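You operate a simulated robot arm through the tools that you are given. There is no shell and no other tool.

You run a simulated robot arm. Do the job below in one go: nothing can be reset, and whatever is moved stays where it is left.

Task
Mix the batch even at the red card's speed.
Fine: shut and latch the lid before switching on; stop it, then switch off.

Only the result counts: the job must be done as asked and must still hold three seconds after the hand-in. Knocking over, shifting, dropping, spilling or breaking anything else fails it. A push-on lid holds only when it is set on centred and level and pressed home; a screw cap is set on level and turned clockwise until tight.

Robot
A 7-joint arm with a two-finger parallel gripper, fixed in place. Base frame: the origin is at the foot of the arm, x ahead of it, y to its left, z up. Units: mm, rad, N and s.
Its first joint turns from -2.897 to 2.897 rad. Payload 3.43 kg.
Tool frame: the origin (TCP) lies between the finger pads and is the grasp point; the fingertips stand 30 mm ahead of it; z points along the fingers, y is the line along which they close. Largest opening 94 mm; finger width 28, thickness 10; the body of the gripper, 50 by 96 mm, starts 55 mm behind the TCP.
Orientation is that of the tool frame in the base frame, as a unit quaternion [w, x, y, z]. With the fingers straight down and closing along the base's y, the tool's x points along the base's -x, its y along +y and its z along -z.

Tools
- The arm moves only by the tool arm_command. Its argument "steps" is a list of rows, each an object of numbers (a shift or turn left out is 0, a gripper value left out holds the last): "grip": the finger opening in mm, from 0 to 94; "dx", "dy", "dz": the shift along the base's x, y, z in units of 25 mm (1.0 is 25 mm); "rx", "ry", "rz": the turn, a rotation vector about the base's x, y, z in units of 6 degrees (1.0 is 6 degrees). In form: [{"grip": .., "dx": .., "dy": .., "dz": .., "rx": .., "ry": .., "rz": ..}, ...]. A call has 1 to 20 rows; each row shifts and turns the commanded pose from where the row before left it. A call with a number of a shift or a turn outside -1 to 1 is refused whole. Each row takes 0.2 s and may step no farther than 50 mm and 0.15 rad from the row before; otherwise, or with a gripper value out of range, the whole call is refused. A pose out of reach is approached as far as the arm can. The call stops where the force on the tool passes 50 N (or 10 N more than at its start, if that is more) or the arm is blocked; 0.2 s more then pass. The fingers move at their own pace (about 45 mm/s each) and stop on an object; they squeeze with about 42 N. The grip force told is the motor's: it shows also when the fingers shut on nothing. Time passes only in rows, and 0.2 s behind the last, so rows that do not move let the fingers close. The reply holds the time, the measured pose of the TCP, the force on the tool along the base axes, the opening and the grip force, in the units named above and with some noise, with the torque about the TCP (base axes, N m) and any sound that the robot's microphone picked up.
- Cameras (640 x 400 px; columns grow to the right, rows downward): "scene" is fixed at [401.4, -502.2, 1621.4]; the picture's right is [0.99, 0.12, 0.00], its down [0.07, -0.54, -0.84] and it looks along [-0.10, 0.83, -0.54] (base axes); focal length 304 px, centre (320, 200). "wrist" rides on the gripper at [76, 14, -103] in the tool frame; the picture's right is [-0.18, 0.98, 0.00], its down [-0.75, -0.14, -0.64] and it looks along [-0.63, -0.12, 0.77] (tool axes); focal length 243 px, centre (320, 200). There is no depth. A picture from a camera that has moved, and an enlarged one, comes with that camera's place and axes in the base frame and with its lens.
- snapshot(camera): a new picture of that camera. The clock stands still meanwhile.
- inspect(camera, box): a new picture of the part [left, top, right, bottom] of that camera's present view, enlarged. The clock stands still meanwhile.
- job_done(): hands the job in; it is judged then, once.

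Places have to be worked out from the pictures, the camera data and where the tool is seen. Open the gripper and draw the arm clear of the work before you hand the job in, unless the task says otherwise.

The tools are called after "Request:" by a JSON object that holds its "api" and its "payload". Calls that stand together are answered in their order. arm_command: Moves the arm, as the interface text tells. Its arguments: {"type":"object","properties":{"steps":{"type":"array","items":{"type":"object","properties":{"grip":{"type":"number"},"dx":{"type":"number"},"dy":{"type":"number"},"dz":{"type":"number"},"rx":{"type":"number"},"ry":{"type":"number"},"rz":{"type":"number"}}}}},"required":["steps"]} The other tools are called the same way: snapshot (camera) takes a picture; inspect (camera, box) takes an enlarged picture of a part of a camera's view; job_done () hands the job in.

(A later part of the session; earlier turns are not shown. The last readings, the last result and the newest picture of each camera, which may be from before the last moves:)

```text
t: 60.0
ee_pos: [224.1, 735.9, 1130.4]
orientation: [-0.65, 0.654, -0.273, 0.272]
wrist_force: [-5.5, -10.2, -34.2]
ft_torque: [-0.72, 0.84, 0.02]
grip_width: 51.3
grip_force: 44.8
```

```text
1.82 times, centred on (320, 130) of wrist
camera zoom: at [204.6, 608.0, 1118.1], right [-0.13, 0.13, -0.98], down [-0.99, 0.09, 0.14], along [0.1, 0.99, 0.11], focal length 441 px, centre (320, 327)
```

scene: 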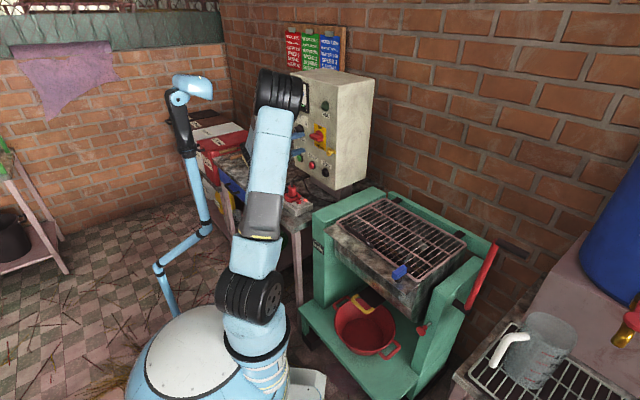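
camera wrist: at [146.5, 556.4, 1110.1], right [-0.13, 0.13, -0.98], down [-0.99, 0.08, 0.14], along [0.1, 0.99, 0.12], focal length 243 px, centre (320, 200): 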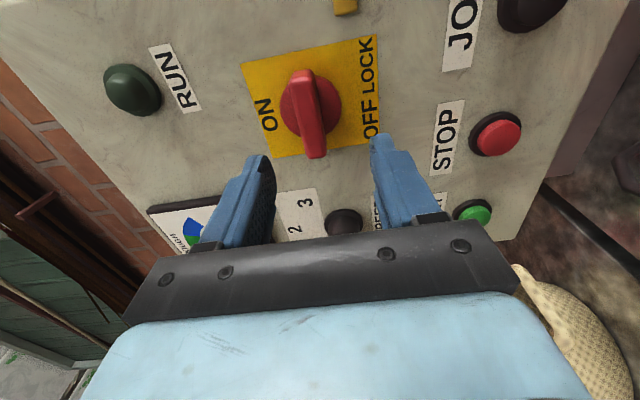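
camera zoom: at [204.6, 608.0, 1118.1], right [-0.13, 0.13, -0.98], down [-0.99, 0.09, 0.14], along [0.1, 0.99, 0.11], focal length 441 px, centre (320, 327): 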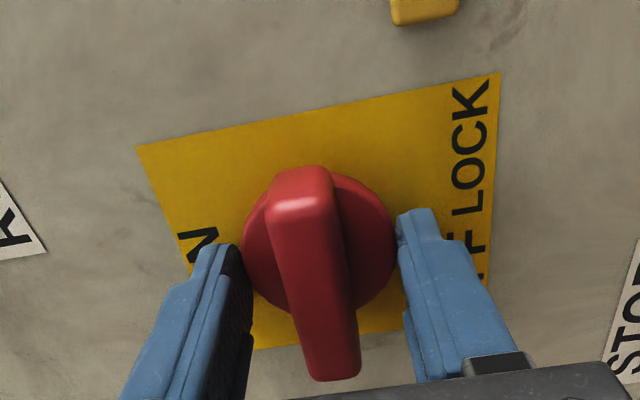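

The tips reached past onto the round base (51 mm), and the −34 N says I'm about 4 mm too high. I'll open, back off 10 mm, drop 4 mm and close on the bar only.

Request:
{"api": "arm_command", "payload": {"steps": [{"grip": 58}, {"grip": 58}, {"dx": -0.28, "dy": -0.28, "dz": -0.16}, {"grip": 5}, {"grip": 5}, {"grip": 5}, {"grip": 5}, {"grip": 5}]}}

Request:
{"api": "inspect", "payload": {"camera": "wrist", "box": [220, 20, 420, 240]}}

Request:
{"api": "inspect", "payload": {"camera": "scene", "box": [295, 105, 345, 155]}}

```text
t: 61.9
ee_pos: [217.1, 728.7, 1130.7]
orientation: [-0.652, 0.652, -0.274, 0.273]
wrist_force: [-2.2, -4.3, 5.6]
ft_torque: [-0.14, 0.14, -0.14]
grip_width: 18.0
grip_force: 45.7
```

```text
1.82 times, centred on (320, 130) of wrist
camera zoom: at [197.5, 600.9, 1117.3], right [-0.13, 0.13, -0.98], down [-0.99, 0.09, 0.14], along [0.1, 0.99, 0.12], focal length 441 px, centre (320, 327)
```

zoom: 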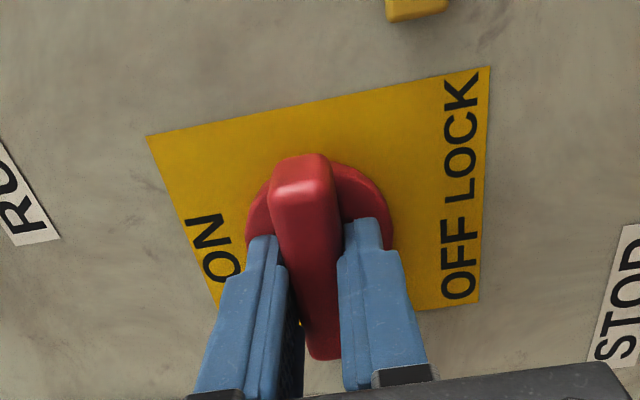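

```text
8.00 times, centred on (320, 130) of scene
camera zoom: at [401.4, -502.2, 1621.4], right [0.99, 0.12, 0.0], down [0.07, -0.54, -0.84], along [-0.1, 0.83, -0.54], focal length 2432 px, centre (320, 760)
```

zoom: 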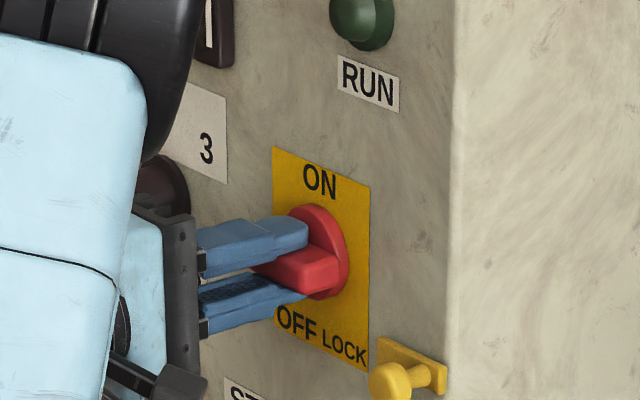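

The bar is gripped (18 mm) with little side force. I'll try turning clockwise (as seen from the front) by 6° and read the torque about the shaft axis.

Request:
{"api": "arm_command", "payload": {"steps": [{"rx": 0.3536, "ry": 0.3536}, {"rx": 0.3536, "ry": 0.3536}, {}]}}

```text
t: 62.6
ee_pos: [216.6, 728.0, 1129.7]
orientation: [0.666, -0.637, 0.308, -0.237]
wrist_force: [1.1, -10.5, 13.9]
ft_torque: [-0.17, 0.03, 1.13]
grip_width: 17.8
grip_force: 44.8
```

It turned 6° with almost no torque about the shaft. Continuing 24° more and checking visually that the bar turns.

Request:
{"api": "arm_command", "payload": {"steps": [{"rx": 0.5, "ry": 0.5}, {"rx": 0.5, "ry": 0.5}, {"rx": 0.5, "ry": 0.5}, {"rx": 0.5, "ry": 0.5}, {"rx": 0.5, "ry": 0.5}, {"rx": 0.33, "ry": 0.33}]}}

Request:
{"api": "inspect", "payload": {"camera": "scene", "box": [285, 95, 355, 165]}}

Request:
{"api": "snapshot", "payload": {"camera": "wrist"}}

```text
t: 64.0
ee_pos: [217.5, 728.5, 1130.7]
orientation: [0.701, -0.558, 0.434, -0.094]
wrist_force: [3.6, -0.2, 35.7]
ft_torque: [-0.69, 0.6, -0.7]
grip_width: 17.8
grip_force: 44.5
```

```text
5.71 times, centred on (320, 130) of scene
camera zoom: at [401.4, -502.2, 1621.4], right [0.99, 0.12, 0.0], down [0.07, -0.54, -0.84], along [-0.1, 0.83, -0.54], focal length 1737 px, centre (320, 600)
```

zoom: 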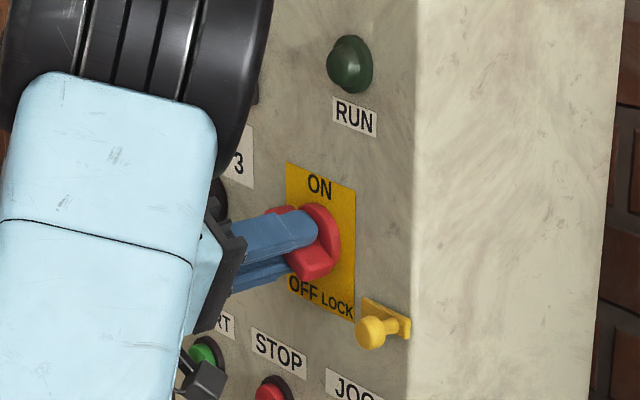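

```text
taken
camera wrist: at [185.5, 613.2, 1082.0], right [-0.46, 0.47, -0.76], down [-0.86, -0.04, 0.5], along [0.2, 0.88, 0.42], focal length 243 px, centre (320, 200)
```

wrist: 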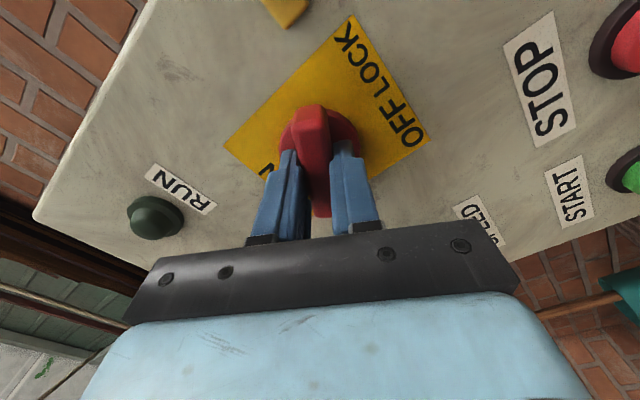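

The bar turns with the gripper. The upward 36 N is an axis offset, so I raise 3 mm and keep turning.

Request:
{"api": "arm_command", "payload": {"steps": [{"dz": 0.08, "rx": 0.4, "ry": 0.4}, {"dz": 0.06, "rx": 0.5, "ry": 0.5}, {"rx": 0.5, "ry": 0.5}, {"rx": 0.5, "ry": 0.5}, {"rx": 0.5, "ry": 0.5}]}}

```text
t: 65.2
ee_pos: [217.2, 728.5, 1131.8]
orientation: [0.703, -0.477, 0.526, 0.032]
wrist_force: [4.5, -29.0, -8.7]
ft_torque: [0.17, -0.23, -0.02]
grip_width: 17.9
grip_force: 44.9
```

About 50° turned. I trim ~2 mm toward +u (24 N side load) and carry on.

Request:
{"api": "arm_command", "payload": {"steps": [{"dx": 0.02, "dy": -0.05, "rx": 0.45, "ry": 0.45}, {"dx": 0.01, "dy": -0.03, "rx": 0.45, "ry": 0.45}, {"rx": 0.45, "ry": 0.45}, {"rx": 0.45, "ry": 0.45}, {"rx": 0.45, "ry": 0.45}]}}

Request:
{"api": "inspect", "payload": {"camera": "scene", "box": [275, 75, 355, 165]}}

```text
t: 66.5
ee_pos: [217.1, 727.9, 1131.9]
orientation: [0.689, -0.383, 0.598, 0.148]
wrist_force: [4.4, -10.6, -20.8]
ft_torque: [0.58, -0.6, 0.35]
grip_width: 18.0
grip_force: 45.7
```

```text
4.44 times, centred on (315, 120) of scene
camera zoom: at [401.4, -502.2, 1621.4], right [0.99, 0.12, 0.0], down [0.07, -0.54, -0.84], along [-0.1, 0.83, -0.54], focal length 1351 px, centre (342, 556)
```

zoom: 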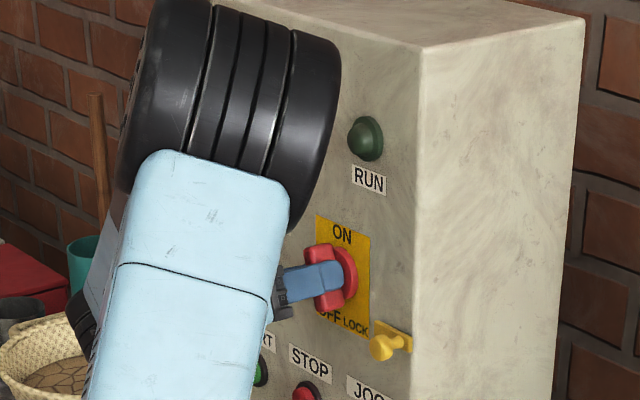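

About 70° turned. Continuing the last 20°, trimming down slightly, watching for a stop or a click.

Request:
{"api": "arm_command", "payload": {"steps": [{"dz": -0.05, "rx": 0.4, "ry": 0.4}, {"dz": -0.03, "rx": 0.4, "ry": 0.4}, {"rx": 0.4, "ry": 0.4}, {"rx": 0.4, "ry": 0.4}, {"rx": 0.4, "ry": 0.4}, {"rx": 0.36, "ry": 0.36}]}}

Request:
{"api": "inspect", "payload": {"camera": "scene", "box": [275, 75, 355, 165]}}

Request:
{"api": "snapshot", "payload": {"camera": "wrist"}}

```text
t: 67.8
ee_pos: [218.3, 726.5, 1132.4]
orientation: [0.653, -0.273, 0.654, 0.267]
wrist_force: [13.9, -3.4, 14.4]
ft_torque: [0.81, -0.85, 0.18]
grip_width: 18.0
grip_force: 44.9
```

```text
4.44 times, centred on (315, 120) of scene
camera zoom: at [401.4, -502.2, 1621.4], right [0.99, 0.12, 0.0], down [0.07, -0.54, -0.84], along [-0.1, 0.83, -0.54], focal length 1351 px, centre (342, 556)
```

zoom: 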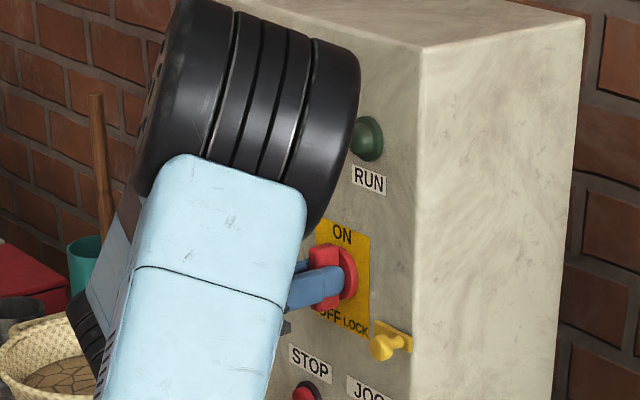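

```text
taken
camera wrist: at [135.8, 662.9, 1057.9], right [-0.69, 0.7, 0.18], down [-0.36, -0.55, 0.76], along [0.63, 0.46, 0.63], focal length 243 px, centre (320, 200)
```

wrist: 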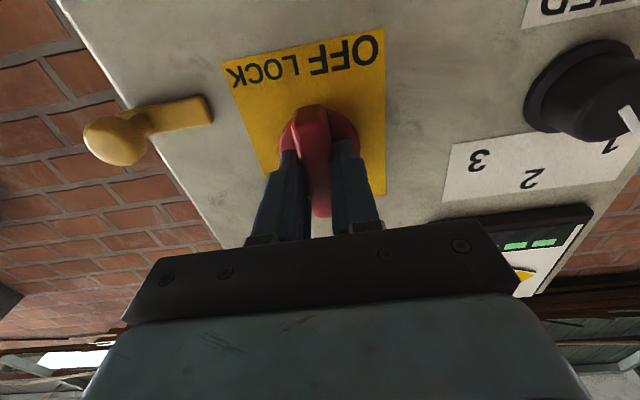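

The bar is vertical now. I'll nudge 4° further to feel for the end stop.

Request:
{"api": "arm_command", "payload": {"steps": [{"rx": 0.47, "ry": 0.47}, {}]}}

```text
t: 68.5
ee_pos: [217.5, 727.0, 1131.7]
orientation: [0.643, -0.251, 0.663, 0.291]
wrist_force: [16.8, 3.8, 19.6]
ft_torque: [-0.26, -1.73, -0.31]
grip_width: 19.1
grip_force: 45.2
```

Torque −1.4 N m about the shaft: end stop, so the switch is fully at ON. I'll ease back 3°, open and withdraw straight out.

Request:
{"api": "arm_command", "payload": {"steps": [{"rx": -0.35, "ry": -0.35}, {"grip": 46}, {"grip": 46}, {"grip": 46}, {"dx": -0.4, "dy": -0.4}, {"dx": -0.6, "dy": -0.6}, {"dx": -0.7, "dy": -0.7}, {"dx": -0.7, "dy": -0.7}]}}

Request:
{"api": "inspect", "payload": {"camera": "scene", "box": [275, 75, 355, 175]}}

Request:
{"api": "snapshot", "payload": {"camera": "wrist"}}

```text
t: 70.2
ee_pos: [157.0, 667.1, 1131.2]
orientation: [0.649, -0.268, 0.657, 0.272]
wrist_force: [0.2, 0.2, -0.7]
ft_torque: [0.0, 0.02, 0.04]
grip_width: 45.9
grip_force: 0.0
```

```text
4.00 times, centred on (315, 125) of scene
camera zoom: at [401.4, -502.2, 1621.4], right [0.99, 0.12, 0.0], down [0.07, -0.54, -0.84], along [-0.1, 0.83, -0.54], focal length 1216 px, centre (340, 500)
```

zoom: 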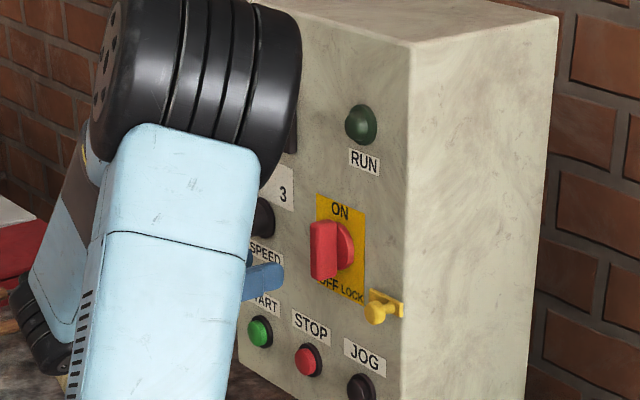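

```text
taken
camera wrist: at [73.0, 603.2, 1058.3], right [-0.69, 0.7, 0.19], down [-0.35, -0.55, 0.76], along [0.63, 0.46, 0.62], focal length 243 px, centre (320, 200)
```

wrist: 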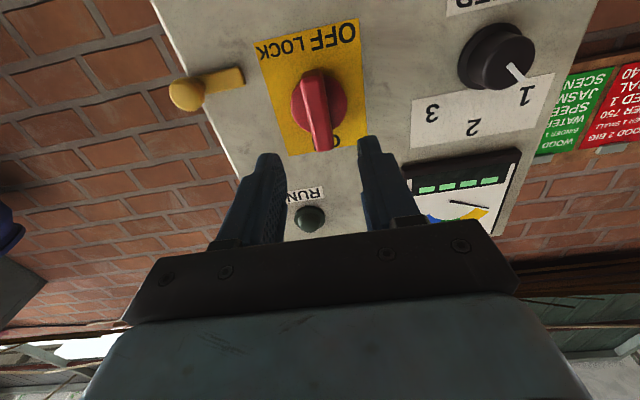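

The switch bar is vertical (ON) and RUN is still dark, as expected before START. I'll rotate the wrist back and move left toward START, staying 100+ mm off the panel.

Request:
{"api": "arm_command", "payload": {"steps": [{"grip": 0, "dx": -0.263, "dy": 0.19, "rx": -0.7, "ry": -0.7}, {"dx": -0.263, "dy": 0.19, "rx": -0.7, "ry": -0.7}, {"dx": -0.263, "dy": 0.19, "rx": -0.7, "ry": -0.7}, {"dx": -0.263, "dy": 0.19, "rx": -0.7, "ry": -0.7}, {"dx": -0.263, "dy": 0.19, "rx": -0.7, "ry": -0.7}, {"dx": -0.263, "dy": 0.19, "rx": -0.7, "ry": -0.7}, {"dx": -0.263, "dy": 0.19, "rx": -0.7, "ry": -0.7}, {"dx": -0.263, "dy": 0.19, "rx": -0.7, "ry": -0.7}, {"dx": -0.263, "dy": 0.19, "rx": -0.7, "ry": -0.7}, {"dx": -0.263, "dy": 0.19, "rx": -0.7, "ry": -0.7}, {"dx": -0.263, "dy": 0.19, "rx": -0.7, "ry": -0.7}, {"dx": -0.263, "dy": 0.19, "rx": -0.7, "ry": -0.7}, {"dx": -0.263, "dy": 0.19, "rx": -0.7, "ry": -0.7}, {"dx": -0.263, "dy": 0.19, "rx": -0.7, "ry": -0.7}, {"dx": -0.263, "dy": 0.19, "rx": -0.7, "ry": -0.7}, {"rx": -0.17, "ry": -0.17}]}}

Request:
{"api": "snapshot", "payload": {"camera": "wrist"}}

Request:
{"api": "snapshot", "payload": {"camera": "scene"}}

```text
t: 73.7
ee_pos: [57.7, 739.0, 1130.9]
orientation: [-0.652, 0.653, -0.271, 0.274]
wrist_force: [0.4, 0.9, -0.8]
ft_torque: [0.0, -0.02, 0.0]
grip_width: 0.0
grip_force: 33.9
```

```text
taken
camera wrist: at [39.1, 611.5, 1118.5], right [-0.13, 0.13, -0.98], down [-0.99, 0.09, 0.14], along [0.1, 0.99, 0.12], focal length 243 px, centre (320, 200)
```

wrist: 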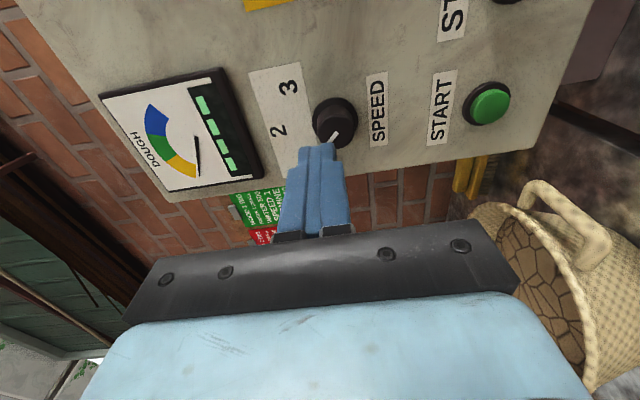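

```text
taken
```

scene: 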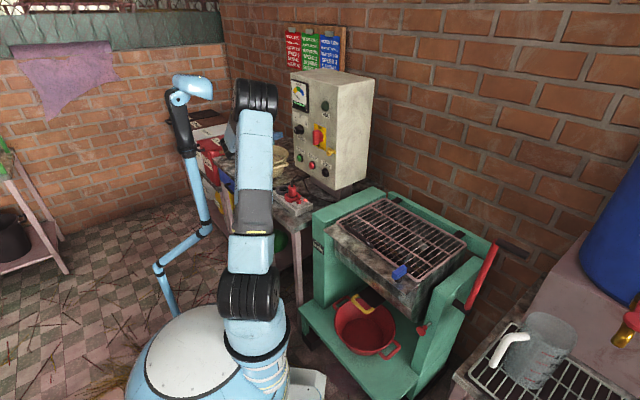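

Now I see START, speed and the gauge well. Zooming to fix START's position and read the gauge's initial state.

Request:
{"api": "inspect", "payload": {"camera": "wrist", "box": [90, 50, 290, 210]}}

Request:
{"api": "inspect", "payload": {"camera": "wrist", "box": [400, 50, 560, 170]}}

Request:
{"api": "inspect", "payload": {"camera": "scene", "box": [280, 70, 350, 190]}}

```text
2.50 times, centred on (190, 130) of wrist
camera zoom: at [39.1, 611.5, 1118.5], right [-0.13, 0.13, -0.98], down [-0.99, 0.09, 0.14], along [0.1, 0.99, 0.12], focal length 606 px, centre (645, 375)
```

zoom: 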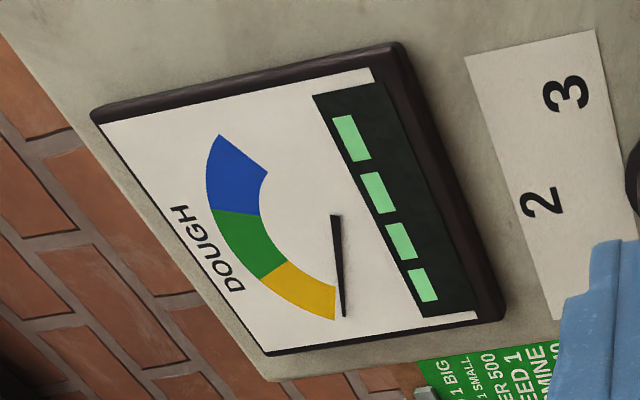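

```text
3.33 times, centred on (480, 110) of wrist
camera zoom: at [39.1, 611.5, 1118.5], right [-0.13, 0.13, -0.98], down [-0.99, 0.09, 0.14], along [0.1, 0.99, 0.12], focal length 809 px, centre (-213, 500)
```

zoom: 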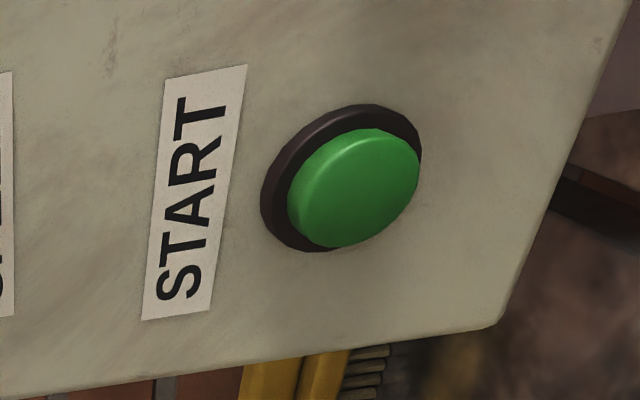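

```text
3.33 times, centred on (315, 130) of scene
camera zoom: at [401.4, -502.2, 1621.4], right [0.99, 0.12, 0.0], down [0.07, -0.54, -0.84], along [-0.1, 0.83, -0.54], focal length 1013 px, centre (337, 433)
```

zoom: 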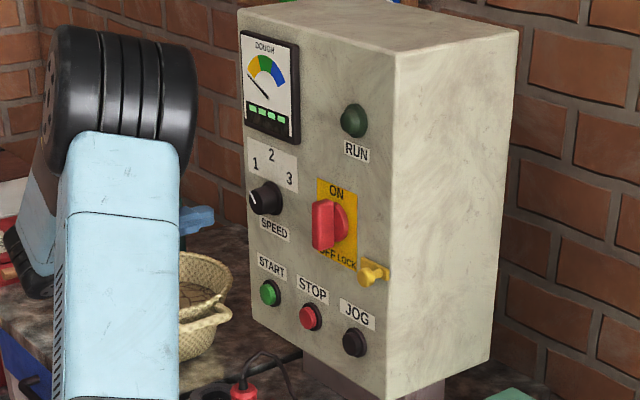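

The gauge needle is below the yellow zone (unmixed) and START's cap centre is at (u −515, v 703, z 969). I'll point the closed fingers 35° downward (clear of the plug cable) and come to a standoff in front of START.

Request:
{"api": "arm_command", "payload": {"steps": [{"grip": 0, "dx": 0.0133, "dy": 0.2826, "dz": -0.748, "rx": -0.589, "ry": 0.589}, {"dx": 0.0133, "dy": 0.2826, "dz": -0.748, "rx": -0.589, "ry": 0.589}, {"dx": 0.0133, "dy": 0.2826, "dz": -0.748, "rx": -0.589, "ry": 0.589}, {"dx": 0.0133, "dy": 0.2826, "dz": -0.748, "rx": -0.589, "ry": 0.589}, {"dx": 0.0133, "dy": 0.2826, "dz": -0.748, "rx": -0.589, "ry": 0.589}, {"dx": 0.0133, "dy": 0.2826, "dz": -0.748, "rx": -0.589, "ry": 0.589}, {"dx": 0.0133, "dy": 0.2826, "dz": -0.748, "rx": -0.589, "ry": 0.589}]}}

Request:
{"api": "snapshot", "payload": {"camera": "wrist"}}

Request:
{"api": "inspect", "payload": {"camera": "scene", "box": [240, 60, 350, 210]}}

```text
t: 75.2
ee_pos: [60.7, 789.3, 999.3]
orientation: [-0.426, 0.819, -0.34, 0.18]
wrist_force: [0.6, -0.2, 0.2]
ft_torque: [0.0, -0.01, -0.01]
grip_width: 0.0
grip_force: 32.8
```

```text
taken
camera wrist: at [48.4, 668.6, 1048.2], right [-0.53, -0.27, -0.81], down [-0.85, 0.22, 0.48], along [0.05, 0.94, -0.35], focal length 243 px, centre (320, 200)
```

wrist: 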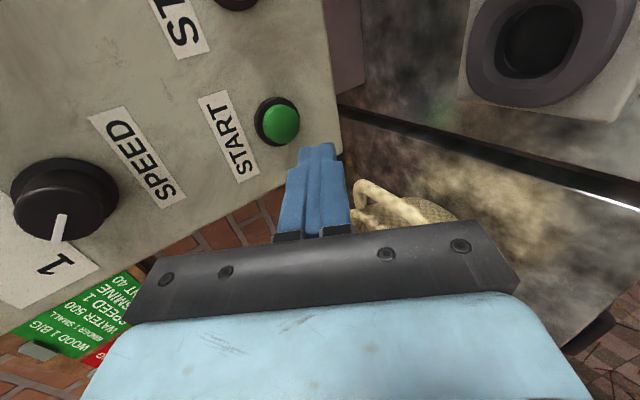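

```text
2.67 times, centred on (295, 135) of scene
camera zoom: at [401.4, -502.2, 1621.4], right [0.99, 0.12, 0.0], down [0.07, -0.54, -0.84], along [-0.1, 0.83, -0.54], focal length 810 px, centre (387, 373)
```

zoom: 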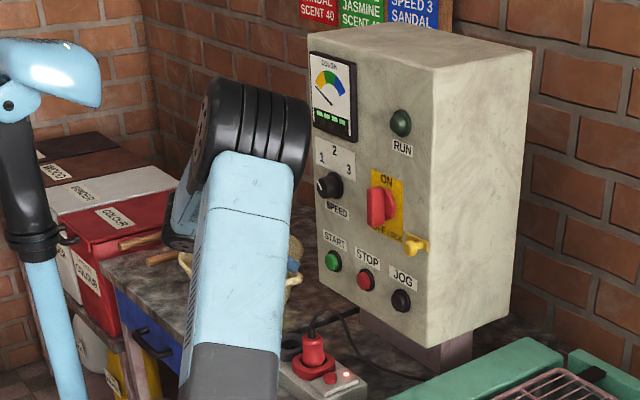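

START confirmed at (−515, 703, 969) from this view too. I'll move to just short of the cap, then press in slowly.

Request:
{"api": "arm_command", "payload": {"steps": [{"dx": 0.603, "dy": 0.603, "dz": -0.28}, {"dx": 0.603, "dy": 0.603, "dz": -0.28}, {"dx": 0.603, "dy": 0.603, "dz": -0.28}]}}

Request:
{"api": "inspect", "payload": {"camera": "wrist", "box": [220, 60, 420, 240]}}

```text
t: 76.0
ee_pos: [105.6, 833.3, 977.6]
orientation: [-0.426, 0.818, -0.341, 0.18]
wrist_force: [-0.7, -1.0, 0.7]
ft_torque: [0.01, -0.01, 0.02]
grip_width: 0.0
grip_force: 33.3
```

```text
2.22 times, centred on (320, 150) of wrist
camera zoom: at [93.7, 714.5, 1026.9], right [-0.53, -0.27, -0.81], down [-0.85, 0.22, 0.48], along [0.05, 0.94, -0.34], focal length 539 px, centre (320, 311)
```

zoom: 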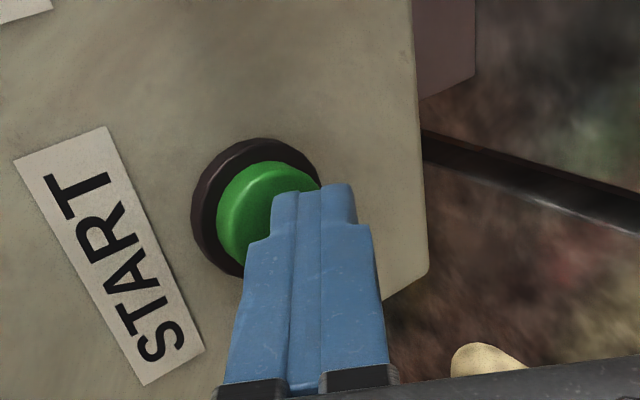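

The leading edge of the fingertips is aimed at the cap centre. Pressing in: about 14 mm forward in small rows.

Request:
{"api": "arm_command", "payload": {"steps": [{"dx": 0.14, "dy": 0.14}, {"dx": 0.085, "dy": 0.085}, {"dx": 0.085, "dy": 0.085}, {"dx": 0.085, "dy": 0.085}]}}

Request:
{"api": "inspect", "payload": {"camera": "scene", "box": [280, 70, 350, 190]}}

```text
t: 77.0
ee_pos: [111.2, 842.0, 978.7]
orientation: [-0.426, 0.819, -0.341, 0.179]
wrist_force: [-14.4, -28.1, -1.1]
ft_torque: [-0.31, 0.18, -0.31]
grip_width: 0.0
grip_force: 33.3
heard: click
```

```text
3.33 times, centred on (315, 130) of scene
camera zoom: at [401.4, -502.2, 1621.4], right [0.99, 0.12, 0.0], down [0.07, -0.54, -0.84], along [-0.1, 0.83, -0.54], focal length 1013 px, centre (337, 433)
```

zoom: 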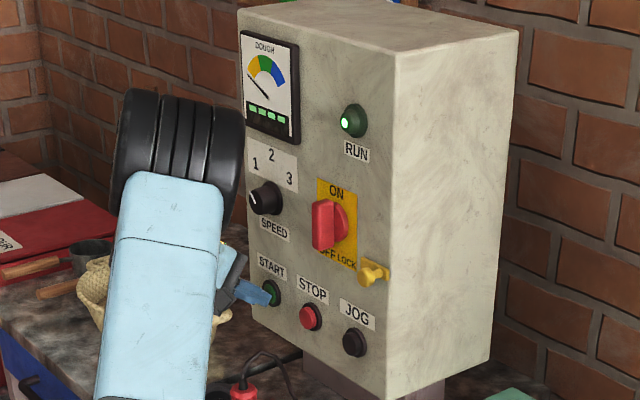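

Click heard and the RUN lamp is lit – it's mixing. I'll back off START and move over to a standoff in front of STOP, then watch the gauge.

Request:
{"api": "arm_command", "payload": {"steps": [{"dx": -0.7, "dy": -0.7}, {"dx": -0.3, "dy": -0.3}, {"dx": 0.924, "dy": -0.924}, {"dx": 0.924, "dy": -0.924}, {"dx": 0.924, "dy": -0.924}]}}

Request:
{"api": "inspect", "payload": {"camera": "scene", "box": [285, 75, 335, 125]}}

Request:
{"api": "snapshot", "payload": {"camera": "wrist"}}

Request:
{"api": "snapshot", "payload": {"camera": "scene"}}

```text
t: 78.2
ee_pos: [157.2, 750.7, 978.3]
orientation: [-0.425, 0.819, -0.341, 0.179]
wrist_force: [0.2, -0.1, 0.0]
ft_torque: [0.0, -0.03, -0.02]
grip_width: 0.1
grip_force: 33.1
```

```text
8.00 times, centred on (310, 100) of scene
camera zoom: at [401.4, -502.2, 1621.4], right [0.99, 0.12, 0.0], down [0.07, -0.54, -0.84], along [-0.1, 0.83, -0.54], focal length 2432 px, centre (400, 1000)
```

zoom: 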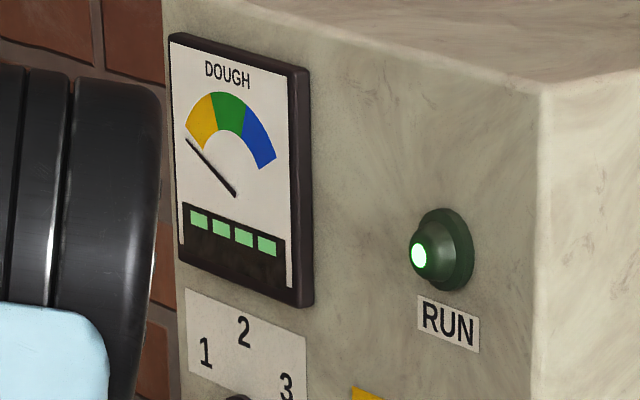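

```text
taken
camera wrist: at [145.8, 630.8, 1027.8], right [-0.53, -0.27, -0.81], down [-0.85, 0.22, 0.48], along [0.05, 0.94, -0.35], focal length 243 px, centre (320, 200)
```

wrist: 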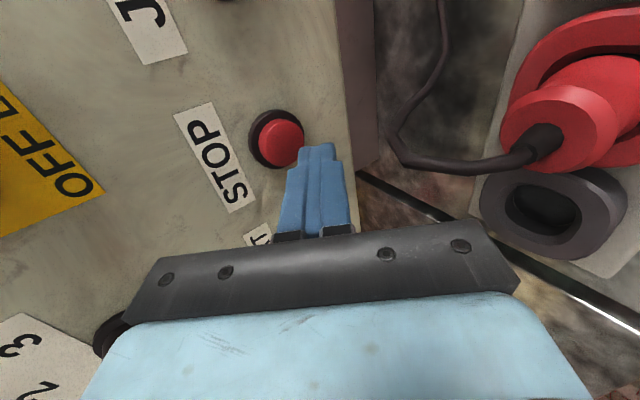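

```text
taken
```

scene: 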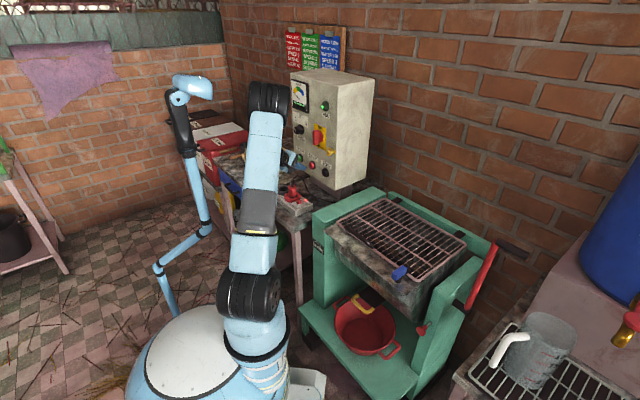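

The gauge is readable in the scene view; STOP sits at (−413, 703, 969). I'll trim 6 mm sideways and let time pass, watching the needle and segments.

Request:
{"api": "arm_command", "payload": {"steps": [{"dx": 0.17, "dy": -0.17}, {}, {}, {}, {}, {}, {}, {}, {}, {}]}}

Request:
{"api": "inspect", "payload": {"camera": "scene", "box": [285, 75, 335, 125]}}

Request:
{"api": "inspect", "payload": {"camera": "scene", "box": [320, 190, 470, 300]}}

```text
t: 80.5
ee_pos: [163.4, 746.9, 979.0]
orientation: [-0.426, 0.819, -0.341, 0.179]
wrist_force: [-1.1, 0.2, -0.9]
ft_torque: [0.01, 0.0, 0.02]
grip_width: 0.0
grip_force: 33.4
```

```text
8.00 times, centred on (310, 100) of scene
camera zoom: at [401.4, -502.2, 1621.4], right [0.99, 0.12, 0.0], down [0.07, -0.54, -0.84], along [-0.1, 0.83, -0.54], focal length 2432 px, centre (400, 1000)
```

zoom: 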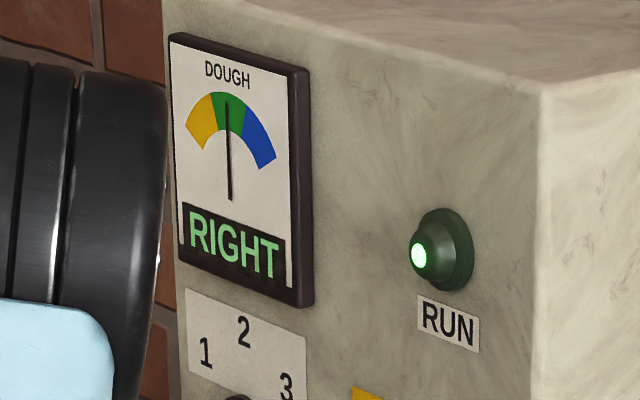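

```text
3.64 times, centred on (395, 245) of scene
camera zoom: at [401.4, -502.2, 1621.4], right [0.99, 0.12, 0.0], down [0.07, -0.54, -0.84], along [-0.1, 0.83, -0.54], focal length 1105 px, centre (47, 36)
```

zoom: 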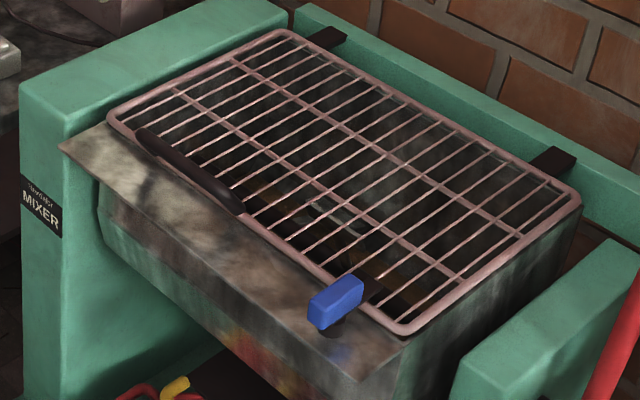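

The meter now reads RIGHT (consistency), but "even" must be judged by the batch itself, which started out streaky. I'll zoom into the trough through the mesh.

Request:
{"api": "inspect", "payload": {"camera": "scene", "box": [350, 210, 430, 270]}}

Request:
{"api": "inspect", "payload": {"camera": "scene", "box": [380, 230, 430, 270]}}

```text
6.67 times, centred on (390, 240) of scene
camera zoom: at [401.4, -502.2, 1621.4], right [0.99, 0.12, 0.0], down [0.07, -0.54, -0.84], along [-0.1, 0.83, -0.54], focal length 2026 px, centre (-147, -67)
```

zoom: 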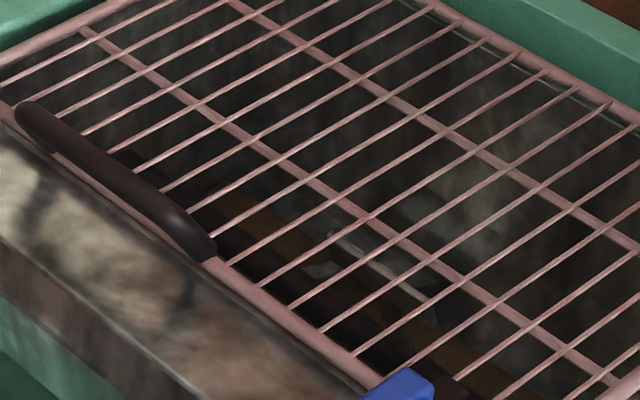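

```text
10.00 times, centred on (405, 250) of scene
camera zoom: at [401.4, -502.2, 1621.4], right [0.99, 0.12, 0.0], down [0.07, -0.54, -0.84], along [-0.1, 0.83, -0.54], focal length 3040 px, centre (-530, -300)
```

zoom: 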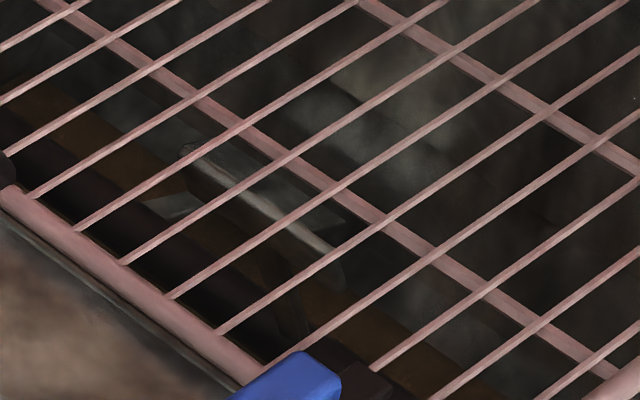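

Contents are hard to see from here. I'll let 2 s pass and compare the strip of batch visible between shaft and front wall, along with the meter.

Request:
{"api": "arm_command", "payload": {"steps": [{}, {}, {}, {}, {}, {}, {}, {}, {}, {}]}}

Request:
{"api": "inspect", "payload": {"camera": "scene", "box": [285, 75, 335, 125]}}

Request:
{"api": "inspect", "payload": {"camera": "scene", "box": [355, 225, 405, 265]}}

Request:
{"api": "inspect", "payload": {"camera": "scene", "box": [380, 235, 425, 280]}}

```text
t: 82.7
ee_pos: [164.1, 745.2, 979.5]
orientation: [-0.426, 0.818, -0.341, 0.179]
wrist_force: [0.1, -0.5, 0.6]
ft_torque: [-0.02, -0.01, -0.02]
grip_width: 0.0
grip_force: 32.8
```

```text
8.00 times, centred on (310, 100) of scene
camera zoom: at [401.4, -502.2, 1621.4], right [0.99, 0.12, 0.0], down [0.07, -0.54, -0.84], along [-0.1, 0.83, -0.54], focal length 2432 px, centre (400, 1000)
```

zoom: 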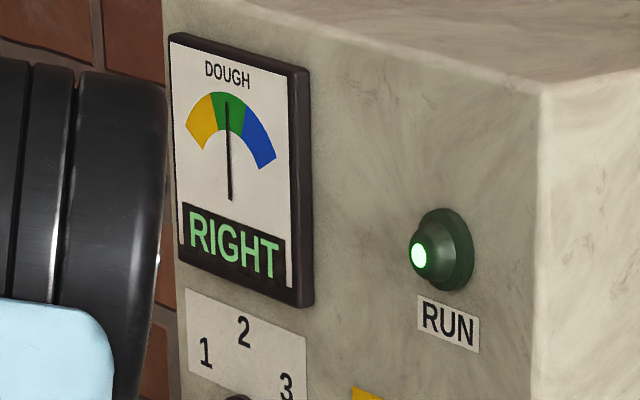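

```text
10.00 times, centred on (380, 245) of scene
camera zoom: at [401.4, -502.2, 1621.4], right [0.99, 0.12, 0.0], down [0.07, -0.54, -0.84], along [-0.1, 0.83, -0.54], focal length 3040 px, centre (-280, -250)
```

zoom: 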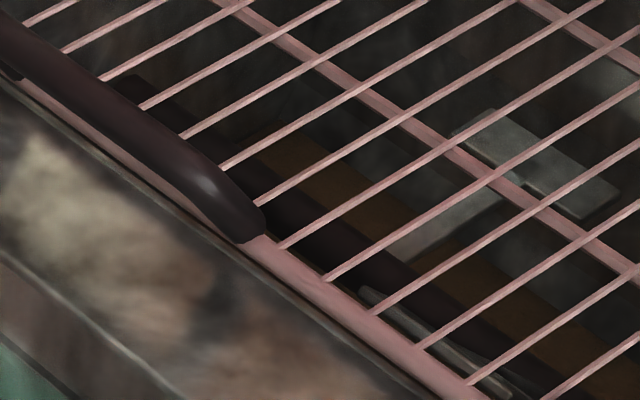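

```text
8.89 times, centred on (402, 258) of scene
camera zoom: at [401.4, -502.2, 1621.4], right [0.99, 0.12, 0.0], down [0.07, -0.54, -0.84], along [-0.1, 0.83, -0.54], focal length 2702 px, centre (-413, -311)
```

zoom: 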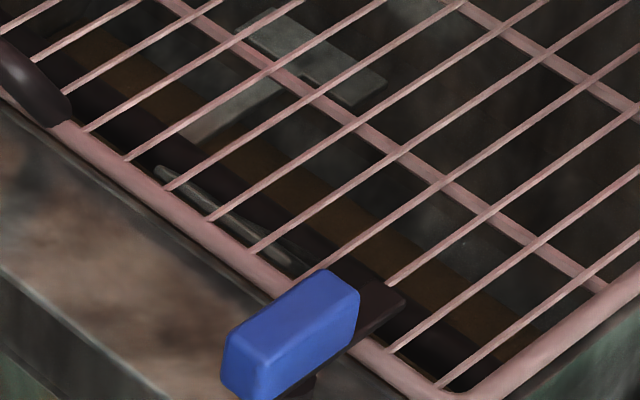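

The visible strip looks uniformly brown now and the meter stays at RIGHT. I'll zoom tighter on the strip, give it 2 more seconds and compare for any remaining streaks.

Request:
{"api": "inspect", "payload": {"camera": "scene", "box": [375, 235, 405, 260]}}

Request:
{"api": "arm_command", "payload": {"steps": [{}, {}, {}, {}, {}, {}, {}, {}]}}

Request:
{"api": "inspect", "payload": {"camera": "scene", "box": [375, 235, 405, 260]}}

Request:
{"api": "inspect", "payload": {"camera": "scene", "box": [285, 75, 335, 125]}}

```text
16.00 times, centred on (390, 248) of scene
camera zoom: at [401.4, -502.2, 1621.4], right [0.99, 0.12, 0.0], down [0.07, -0.54, -0.84], along [-0.1, 0.83, -0.54], focal length 4863 px, centre (-800, -560)
```

zoom: 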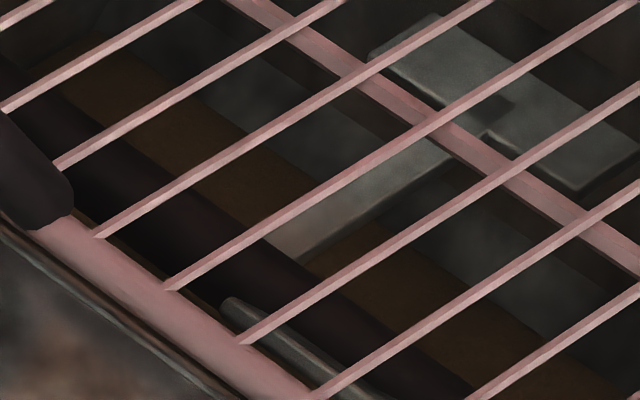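

```text
t: 84.5
ee_pos: [163.8, 745.9, 979.1]
orientation: [-0.427, 0.818, -0.341, 0.18]
wrist_force: [-1.3, 0.0, 1.5]
ft_torque: [-0.02, 0.0, -0.02]
grip_width: 0.0
grip_force: 32.8
```

```text
16.00 times, centred on (390, 248) of scene
camera zoom: at [401.4, -502.2, 1621.4], right [0.99, 0.12, 0.0], down [0.07, -0.54, -0.84], along [-0.1, 0.83, -0.54], focal length 4863 px, centre (-800, -560)
```

zoom: 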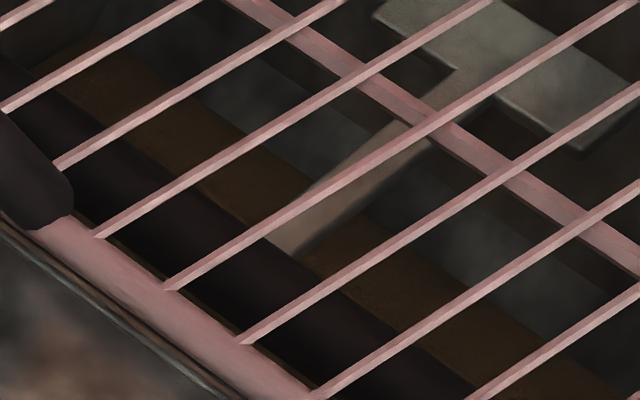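

```text
8.00 times, centred on (310, 100) of scene
camera zoom: at [401.4, -502.2, 1621.4], right [0.99, 0.12, 0.0], down [0.07, -0.54, -0.84], along [-0.1, 0.83, -0.54], focal length 2432 px, centre (400, 1000)
```

zoom: 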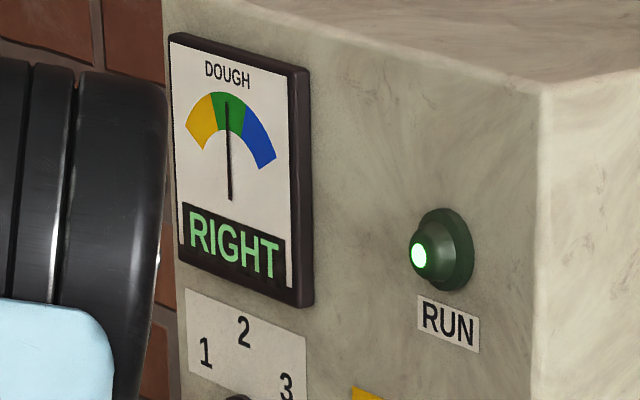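

The batch strip is uniform and unchanged, meter steady at RIGHT. I'll give it 3 more seconds for margin, then press STOP.

Request:
{"api": "arm_command", "payload": {"steps": [{}, {}, {}, {}, {}, {}, {}, {}, {}, {}, {}, {}, {}, {}]}}

Request:
{"api": "inspect", "payload": {"camera": "scene", "box": [285, 75, 335, 125]}}

Request:
{"api": "inspect", "payload": {"camera": "scene", "box": [350, 210, 450, 280]}}

Request:
{"api": "inspect", "payload": {"camera": "wrist", "box": [220, 60, 420, 240]}}

```text
t: 87.5
ee_pos: [163.0, 747.0, 978.7]
orientation: [-0.426, 0.819, -0.341, 0.18]
wrist_force: [-0.6, 0.1, 0.5]
ft_torque: [0.01, 0.01, 0.0]
grip_width: 0.0
grip_force: 33.2
```

```text
8.00 times, centred on (310, 100) of scene
camera zoom: at [401.4, -502.2, 1621.4], right [0.99, 0.12, 0.0], down [0.07, -0.54, -0.84], along [-0.1, 0.83, -0.54], focal length 2432 px, centre (400, 1000)
```

zoom: 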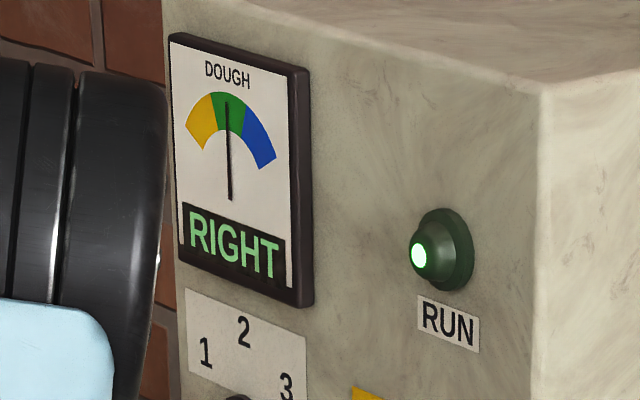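

```text
5.71 times, centred on (400, 245) of scene
camera zoom: at [401.4, -502.2, 1621.4], right [0.99, 0.12, 0.0], down [0.07, -0.54, -0.84], along [-0.1, 0.83, -0.54], focal length 1737 px, centre (-137, -57)
```

zoom: 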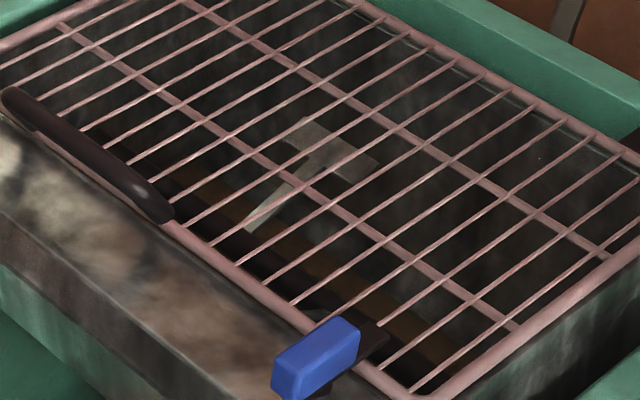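

```text
2.22 times, centred on (320, 150) of wrist
camera zoom: at [150.9, 626.2, 1027.9], right [-0.53, -0.27, -0.81], down [-0.85, 0.22, 0.48], along [0.05, 0.94, -0.34], focal length 539 px, centre (320, 311)
```

zoom: 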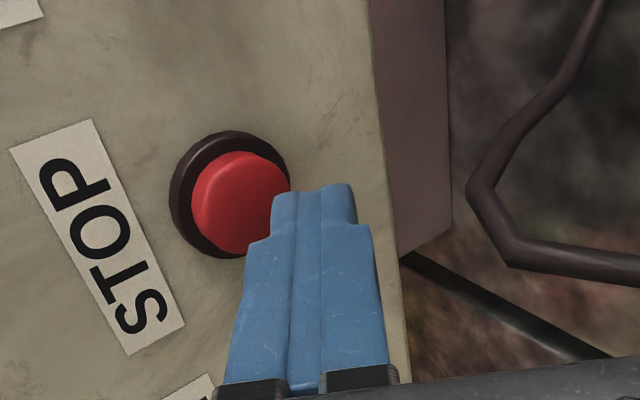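

Batch is uniformly brown, meter RIGHT, RUN lit. The fingertips are lined up with STOP; pressing it now.

Request:
{"api": "arm_command", "payload": {"steps": [{"dx": 0.5, "dy": 0.5}, {"dx": 0.2, "dy": 0.2}, {"dx": 0.1, "dy": 0.1}, {"dx": 0.085, "dy": 0.085}, {"dx": 0.07, "dy": 0.07}]}}

Request:
{"api": "inspect", "payload": {"camera": "scene", "box": [280, 70, 350, 190]}}

```text
t: 88.7
ee_pos: [184.3, 769.1, 979.0]
orientation: [-0.426, 0.819, -0.341, 0.179]
wrist_force: [-16.1, -22.7, -0.2]
ft_torque: [-0.23, 0.14, -0.09]
grip_width: 0.1
grip_force: 33.0
heard: click
```

```text
3.33 times, centred on (315, 130) of scene
camera zoom: at [401.4, -502.2, 1621.4], right [0.99, 0.12, 0.0], down [0.07, -0.54, -0.84], along [-0.1, 0.83, -0.54], focal length 1013 px, centre (337, 433)
```

zoom: 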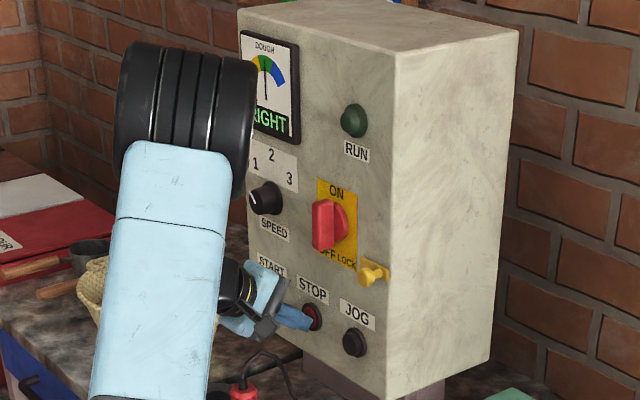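

Click heard and RUN is off: the mixer has stopped. Now to switch off: I back away, return the tool to horizontal and rise to switch height.

Request:
{"api": "arm_command", "payload": {"steps": [{"dx": -0.85, "dy": -0.85}, {"dx": -0.85, "dy": -0.85}, {"dx": 0.0707, "dy": -0.3536, "dz": 0.873, "rx": 0.589, "ry": -0.589}, {"dx": 0.0707, "dy": -0.3536, "dz": 0.873, "rx": 0.589, "ry": -0.589}, {"dx": 0.0707, "dy": -0.3536, "dz": 0.873, "rx": 0.589, "ry": -0.589}, {"dx": 0.0707, "dy": -0.3536, "dz": 0.873, "rx": 0.589, "ry": -0.589}, {"dx": 0.0707, "dy": -0.3536, "dz": 0.873, "rx": 0.589, "ry": -0.589}, {"dx": 0.0707, "dy": -0.3536, "dz": 0.873, "rx": 0.589, "ry": -0.589}, {"dx": 0.0707, "dy": -0.3536, "dz": 0.873, "rx": 0.589, "ry": -0.589}]}}

Request:
{"api": "snapshot", "payload": {"camera": "wrist"}}

Request:
{"api": "inspect", "payload": {"camera": "scene", "box": [320, 190, 470, 300]}}

```text
t: 90.7
ee_pos: [157.4, 665.0, 1129.4]
orientation: [-0.652, 0.652, -0.273, 0.273]
wrist_force: [-0.1, 1.1, 0.9]
ft_torque: [0.01, -0.04, 0.02]
grip_width: 0.0
grip_force: 32.8
```

```text
taken
camera wrist: at [137.8, 538.3, 1117.6], right [-0.13, 0.13, -0.98], down [-0.99, 0.09, 0.14], along [0.1, 0.99, 0.12], focal length 243 px, centre (320, 200)
```

wrist: 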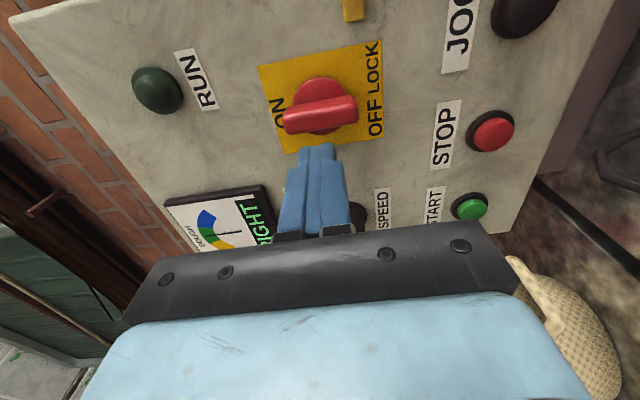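

```text
3.64 times, centred on (395, 245) of scene
camera zoom: at [401.4, -502.2, 1621.4], right [0.99, 0.12, 0.0], down [0.07, -0.54, -0.84], along [-0.1, 0.83, -0.54], focal length 1105 px, centre (47, 36)
```

zoom: 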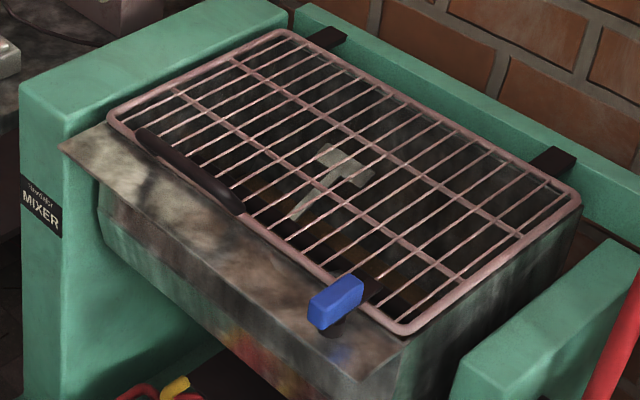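

Stopped and in front of the switch. I'll roll the wrist +90° so the fingers close across the now-vertical bar, opening to 46 mm.

Request:
{"api": "arm_command", "payload": {"steps": [{"grip": 46, "rx": 0.7071, "ry": 0.7071}, {"rx": 0.7071, "ry": 0.7071}, {"rx": 0.7071, "ry": 0.7071}, {"rx": 0.7071, "ry": 0.7071}, {"rx": 0.7071, "ry": 0.7071}, {"rx": 0.7071, "ry": 0.7071}, {"rx": 0.7071, "ry": 0.7071}, {"rx": 0.7071, "ry": 0.7071}, {"rx": 0.7071, "ry": 0.7071}, {"rx": 0.7071, "ry": 0.7071}, {"rx": 0.7071, "ry": 0.7071}, {"rx": 0.7071, "ry": 0.7071}, {"rx": 0.7071, "ry": 0.7071}, {"rx": 0.7071, "ry": 0.7071}, {"rx": 0.7071, "ry": 0.7071}]}}

Request:
{"api": "snapshot", "payload": {"camera": "wrist"}}

```text
t: 93.8
ee_pos: [157.8, 664.7, 1130.4]
orientation: [0.651, -0.27, 0.656, 0.269]
wrist_force: [0.1, -0.5, 0.0]
ft_torque: [0.01, -0.02, 0.01]
grip_width: 46.0
grip_force: 0.0
```

```text
taken
camera wrist: at [74.6, 601.6, 1057.2], right [-0.69, 0.7, 0.19], down [-0.35, -0.55, 0.76], along [0.63, 0.46, 0.63], focal length 243 px, centre (320, 200)
```

wrist: 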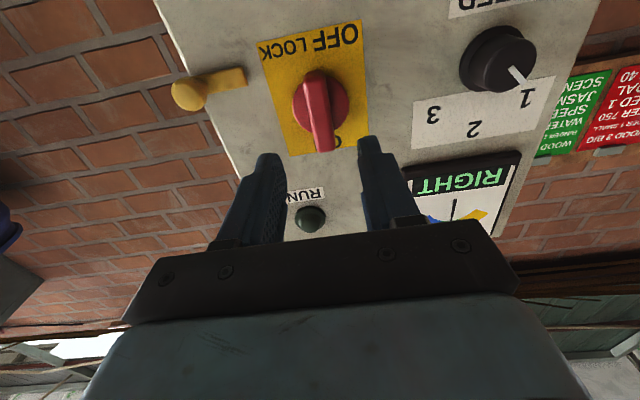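

Pose matches where I withdrew earlier. Advancing to the recorded grasp pose and closing on the bar.

Request:
{"api": "arm_command", "payload": {"steps": [{"dx": 0.7, "dy": 0.73, "dz": 0.02}, {"dx": 0.7, "dy": 0.73, "dz": 0.02}, {"dx": 0.5, "dy": 0.52}, {"dx": 0.49, "dy": 0.51}, {"grip": 5}, {"grip": 5}, {"grip": 5}, {"grip": 5}, {"grip": 5}]}}

Request:
{"api": "inspect", "payload": {"camera": "wrist", "box": [220, 20, 420, 240]}}

```text
t: 95.8
ee_pos: [216.8, 725.7, 1132.4]
orientation: [0.651, -0.271, 0.656, 0.269]
wrist_force: [5.3, -7.3, -4.0]
ft_torque: [0.4, -0.4, -0.02]
grip_width: 17.8
grip_force: 44.9
```

```text
1.82 times, centred on (320, 130) of wrist
camera zoom: at [134.7, 662.3, 1059.2], right [-0.69, 0.7, 0.18], down [-0.35, -0.55, 0.76], along [0.63, 0.46, 0.63], focal length 441 px, centre (320, 327)
```

zoom: 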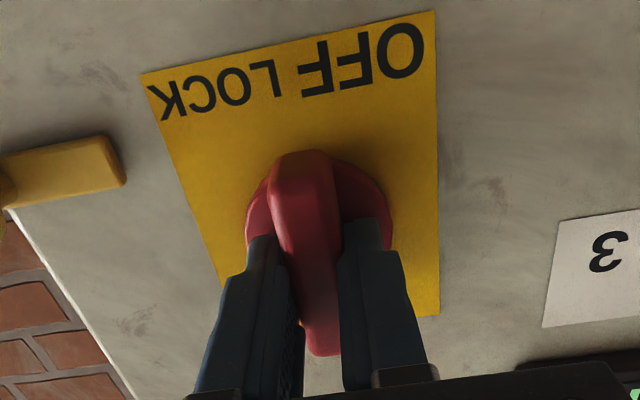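

Bar gripped (17.8 mm) with small forces. Turning it back counter-clockwise, first 35°.

Request:
{"api": "arm_command", "payload": {"steps": [{"rx": -0.5, "ry": -0.5}, {"rx": -0.5, "ry": -0.5}, {"rx": -0.5, "ry": -0.5}, {"rx": -0.5, "ry": -0.5}, {"rx": -0.5, "ry": -0.5}, {"rx": -0.5, "ry": -0.5}, {"rx": -0.5, "ry": -0.5}, {"rx": -0.5, "ry": -0.5}]}}

```text
t: 97.7
ee_pos: [215.6, 727.9, 1133.2]
orientation: [0.702, -0.449, 0.548, 0.066]
wrist_force: [-10.9, 0.6, 4.2]
ft_torque: [-0.43, 0.45, -0.47]
grip_width: 17.8
grip_force: 45.2
```

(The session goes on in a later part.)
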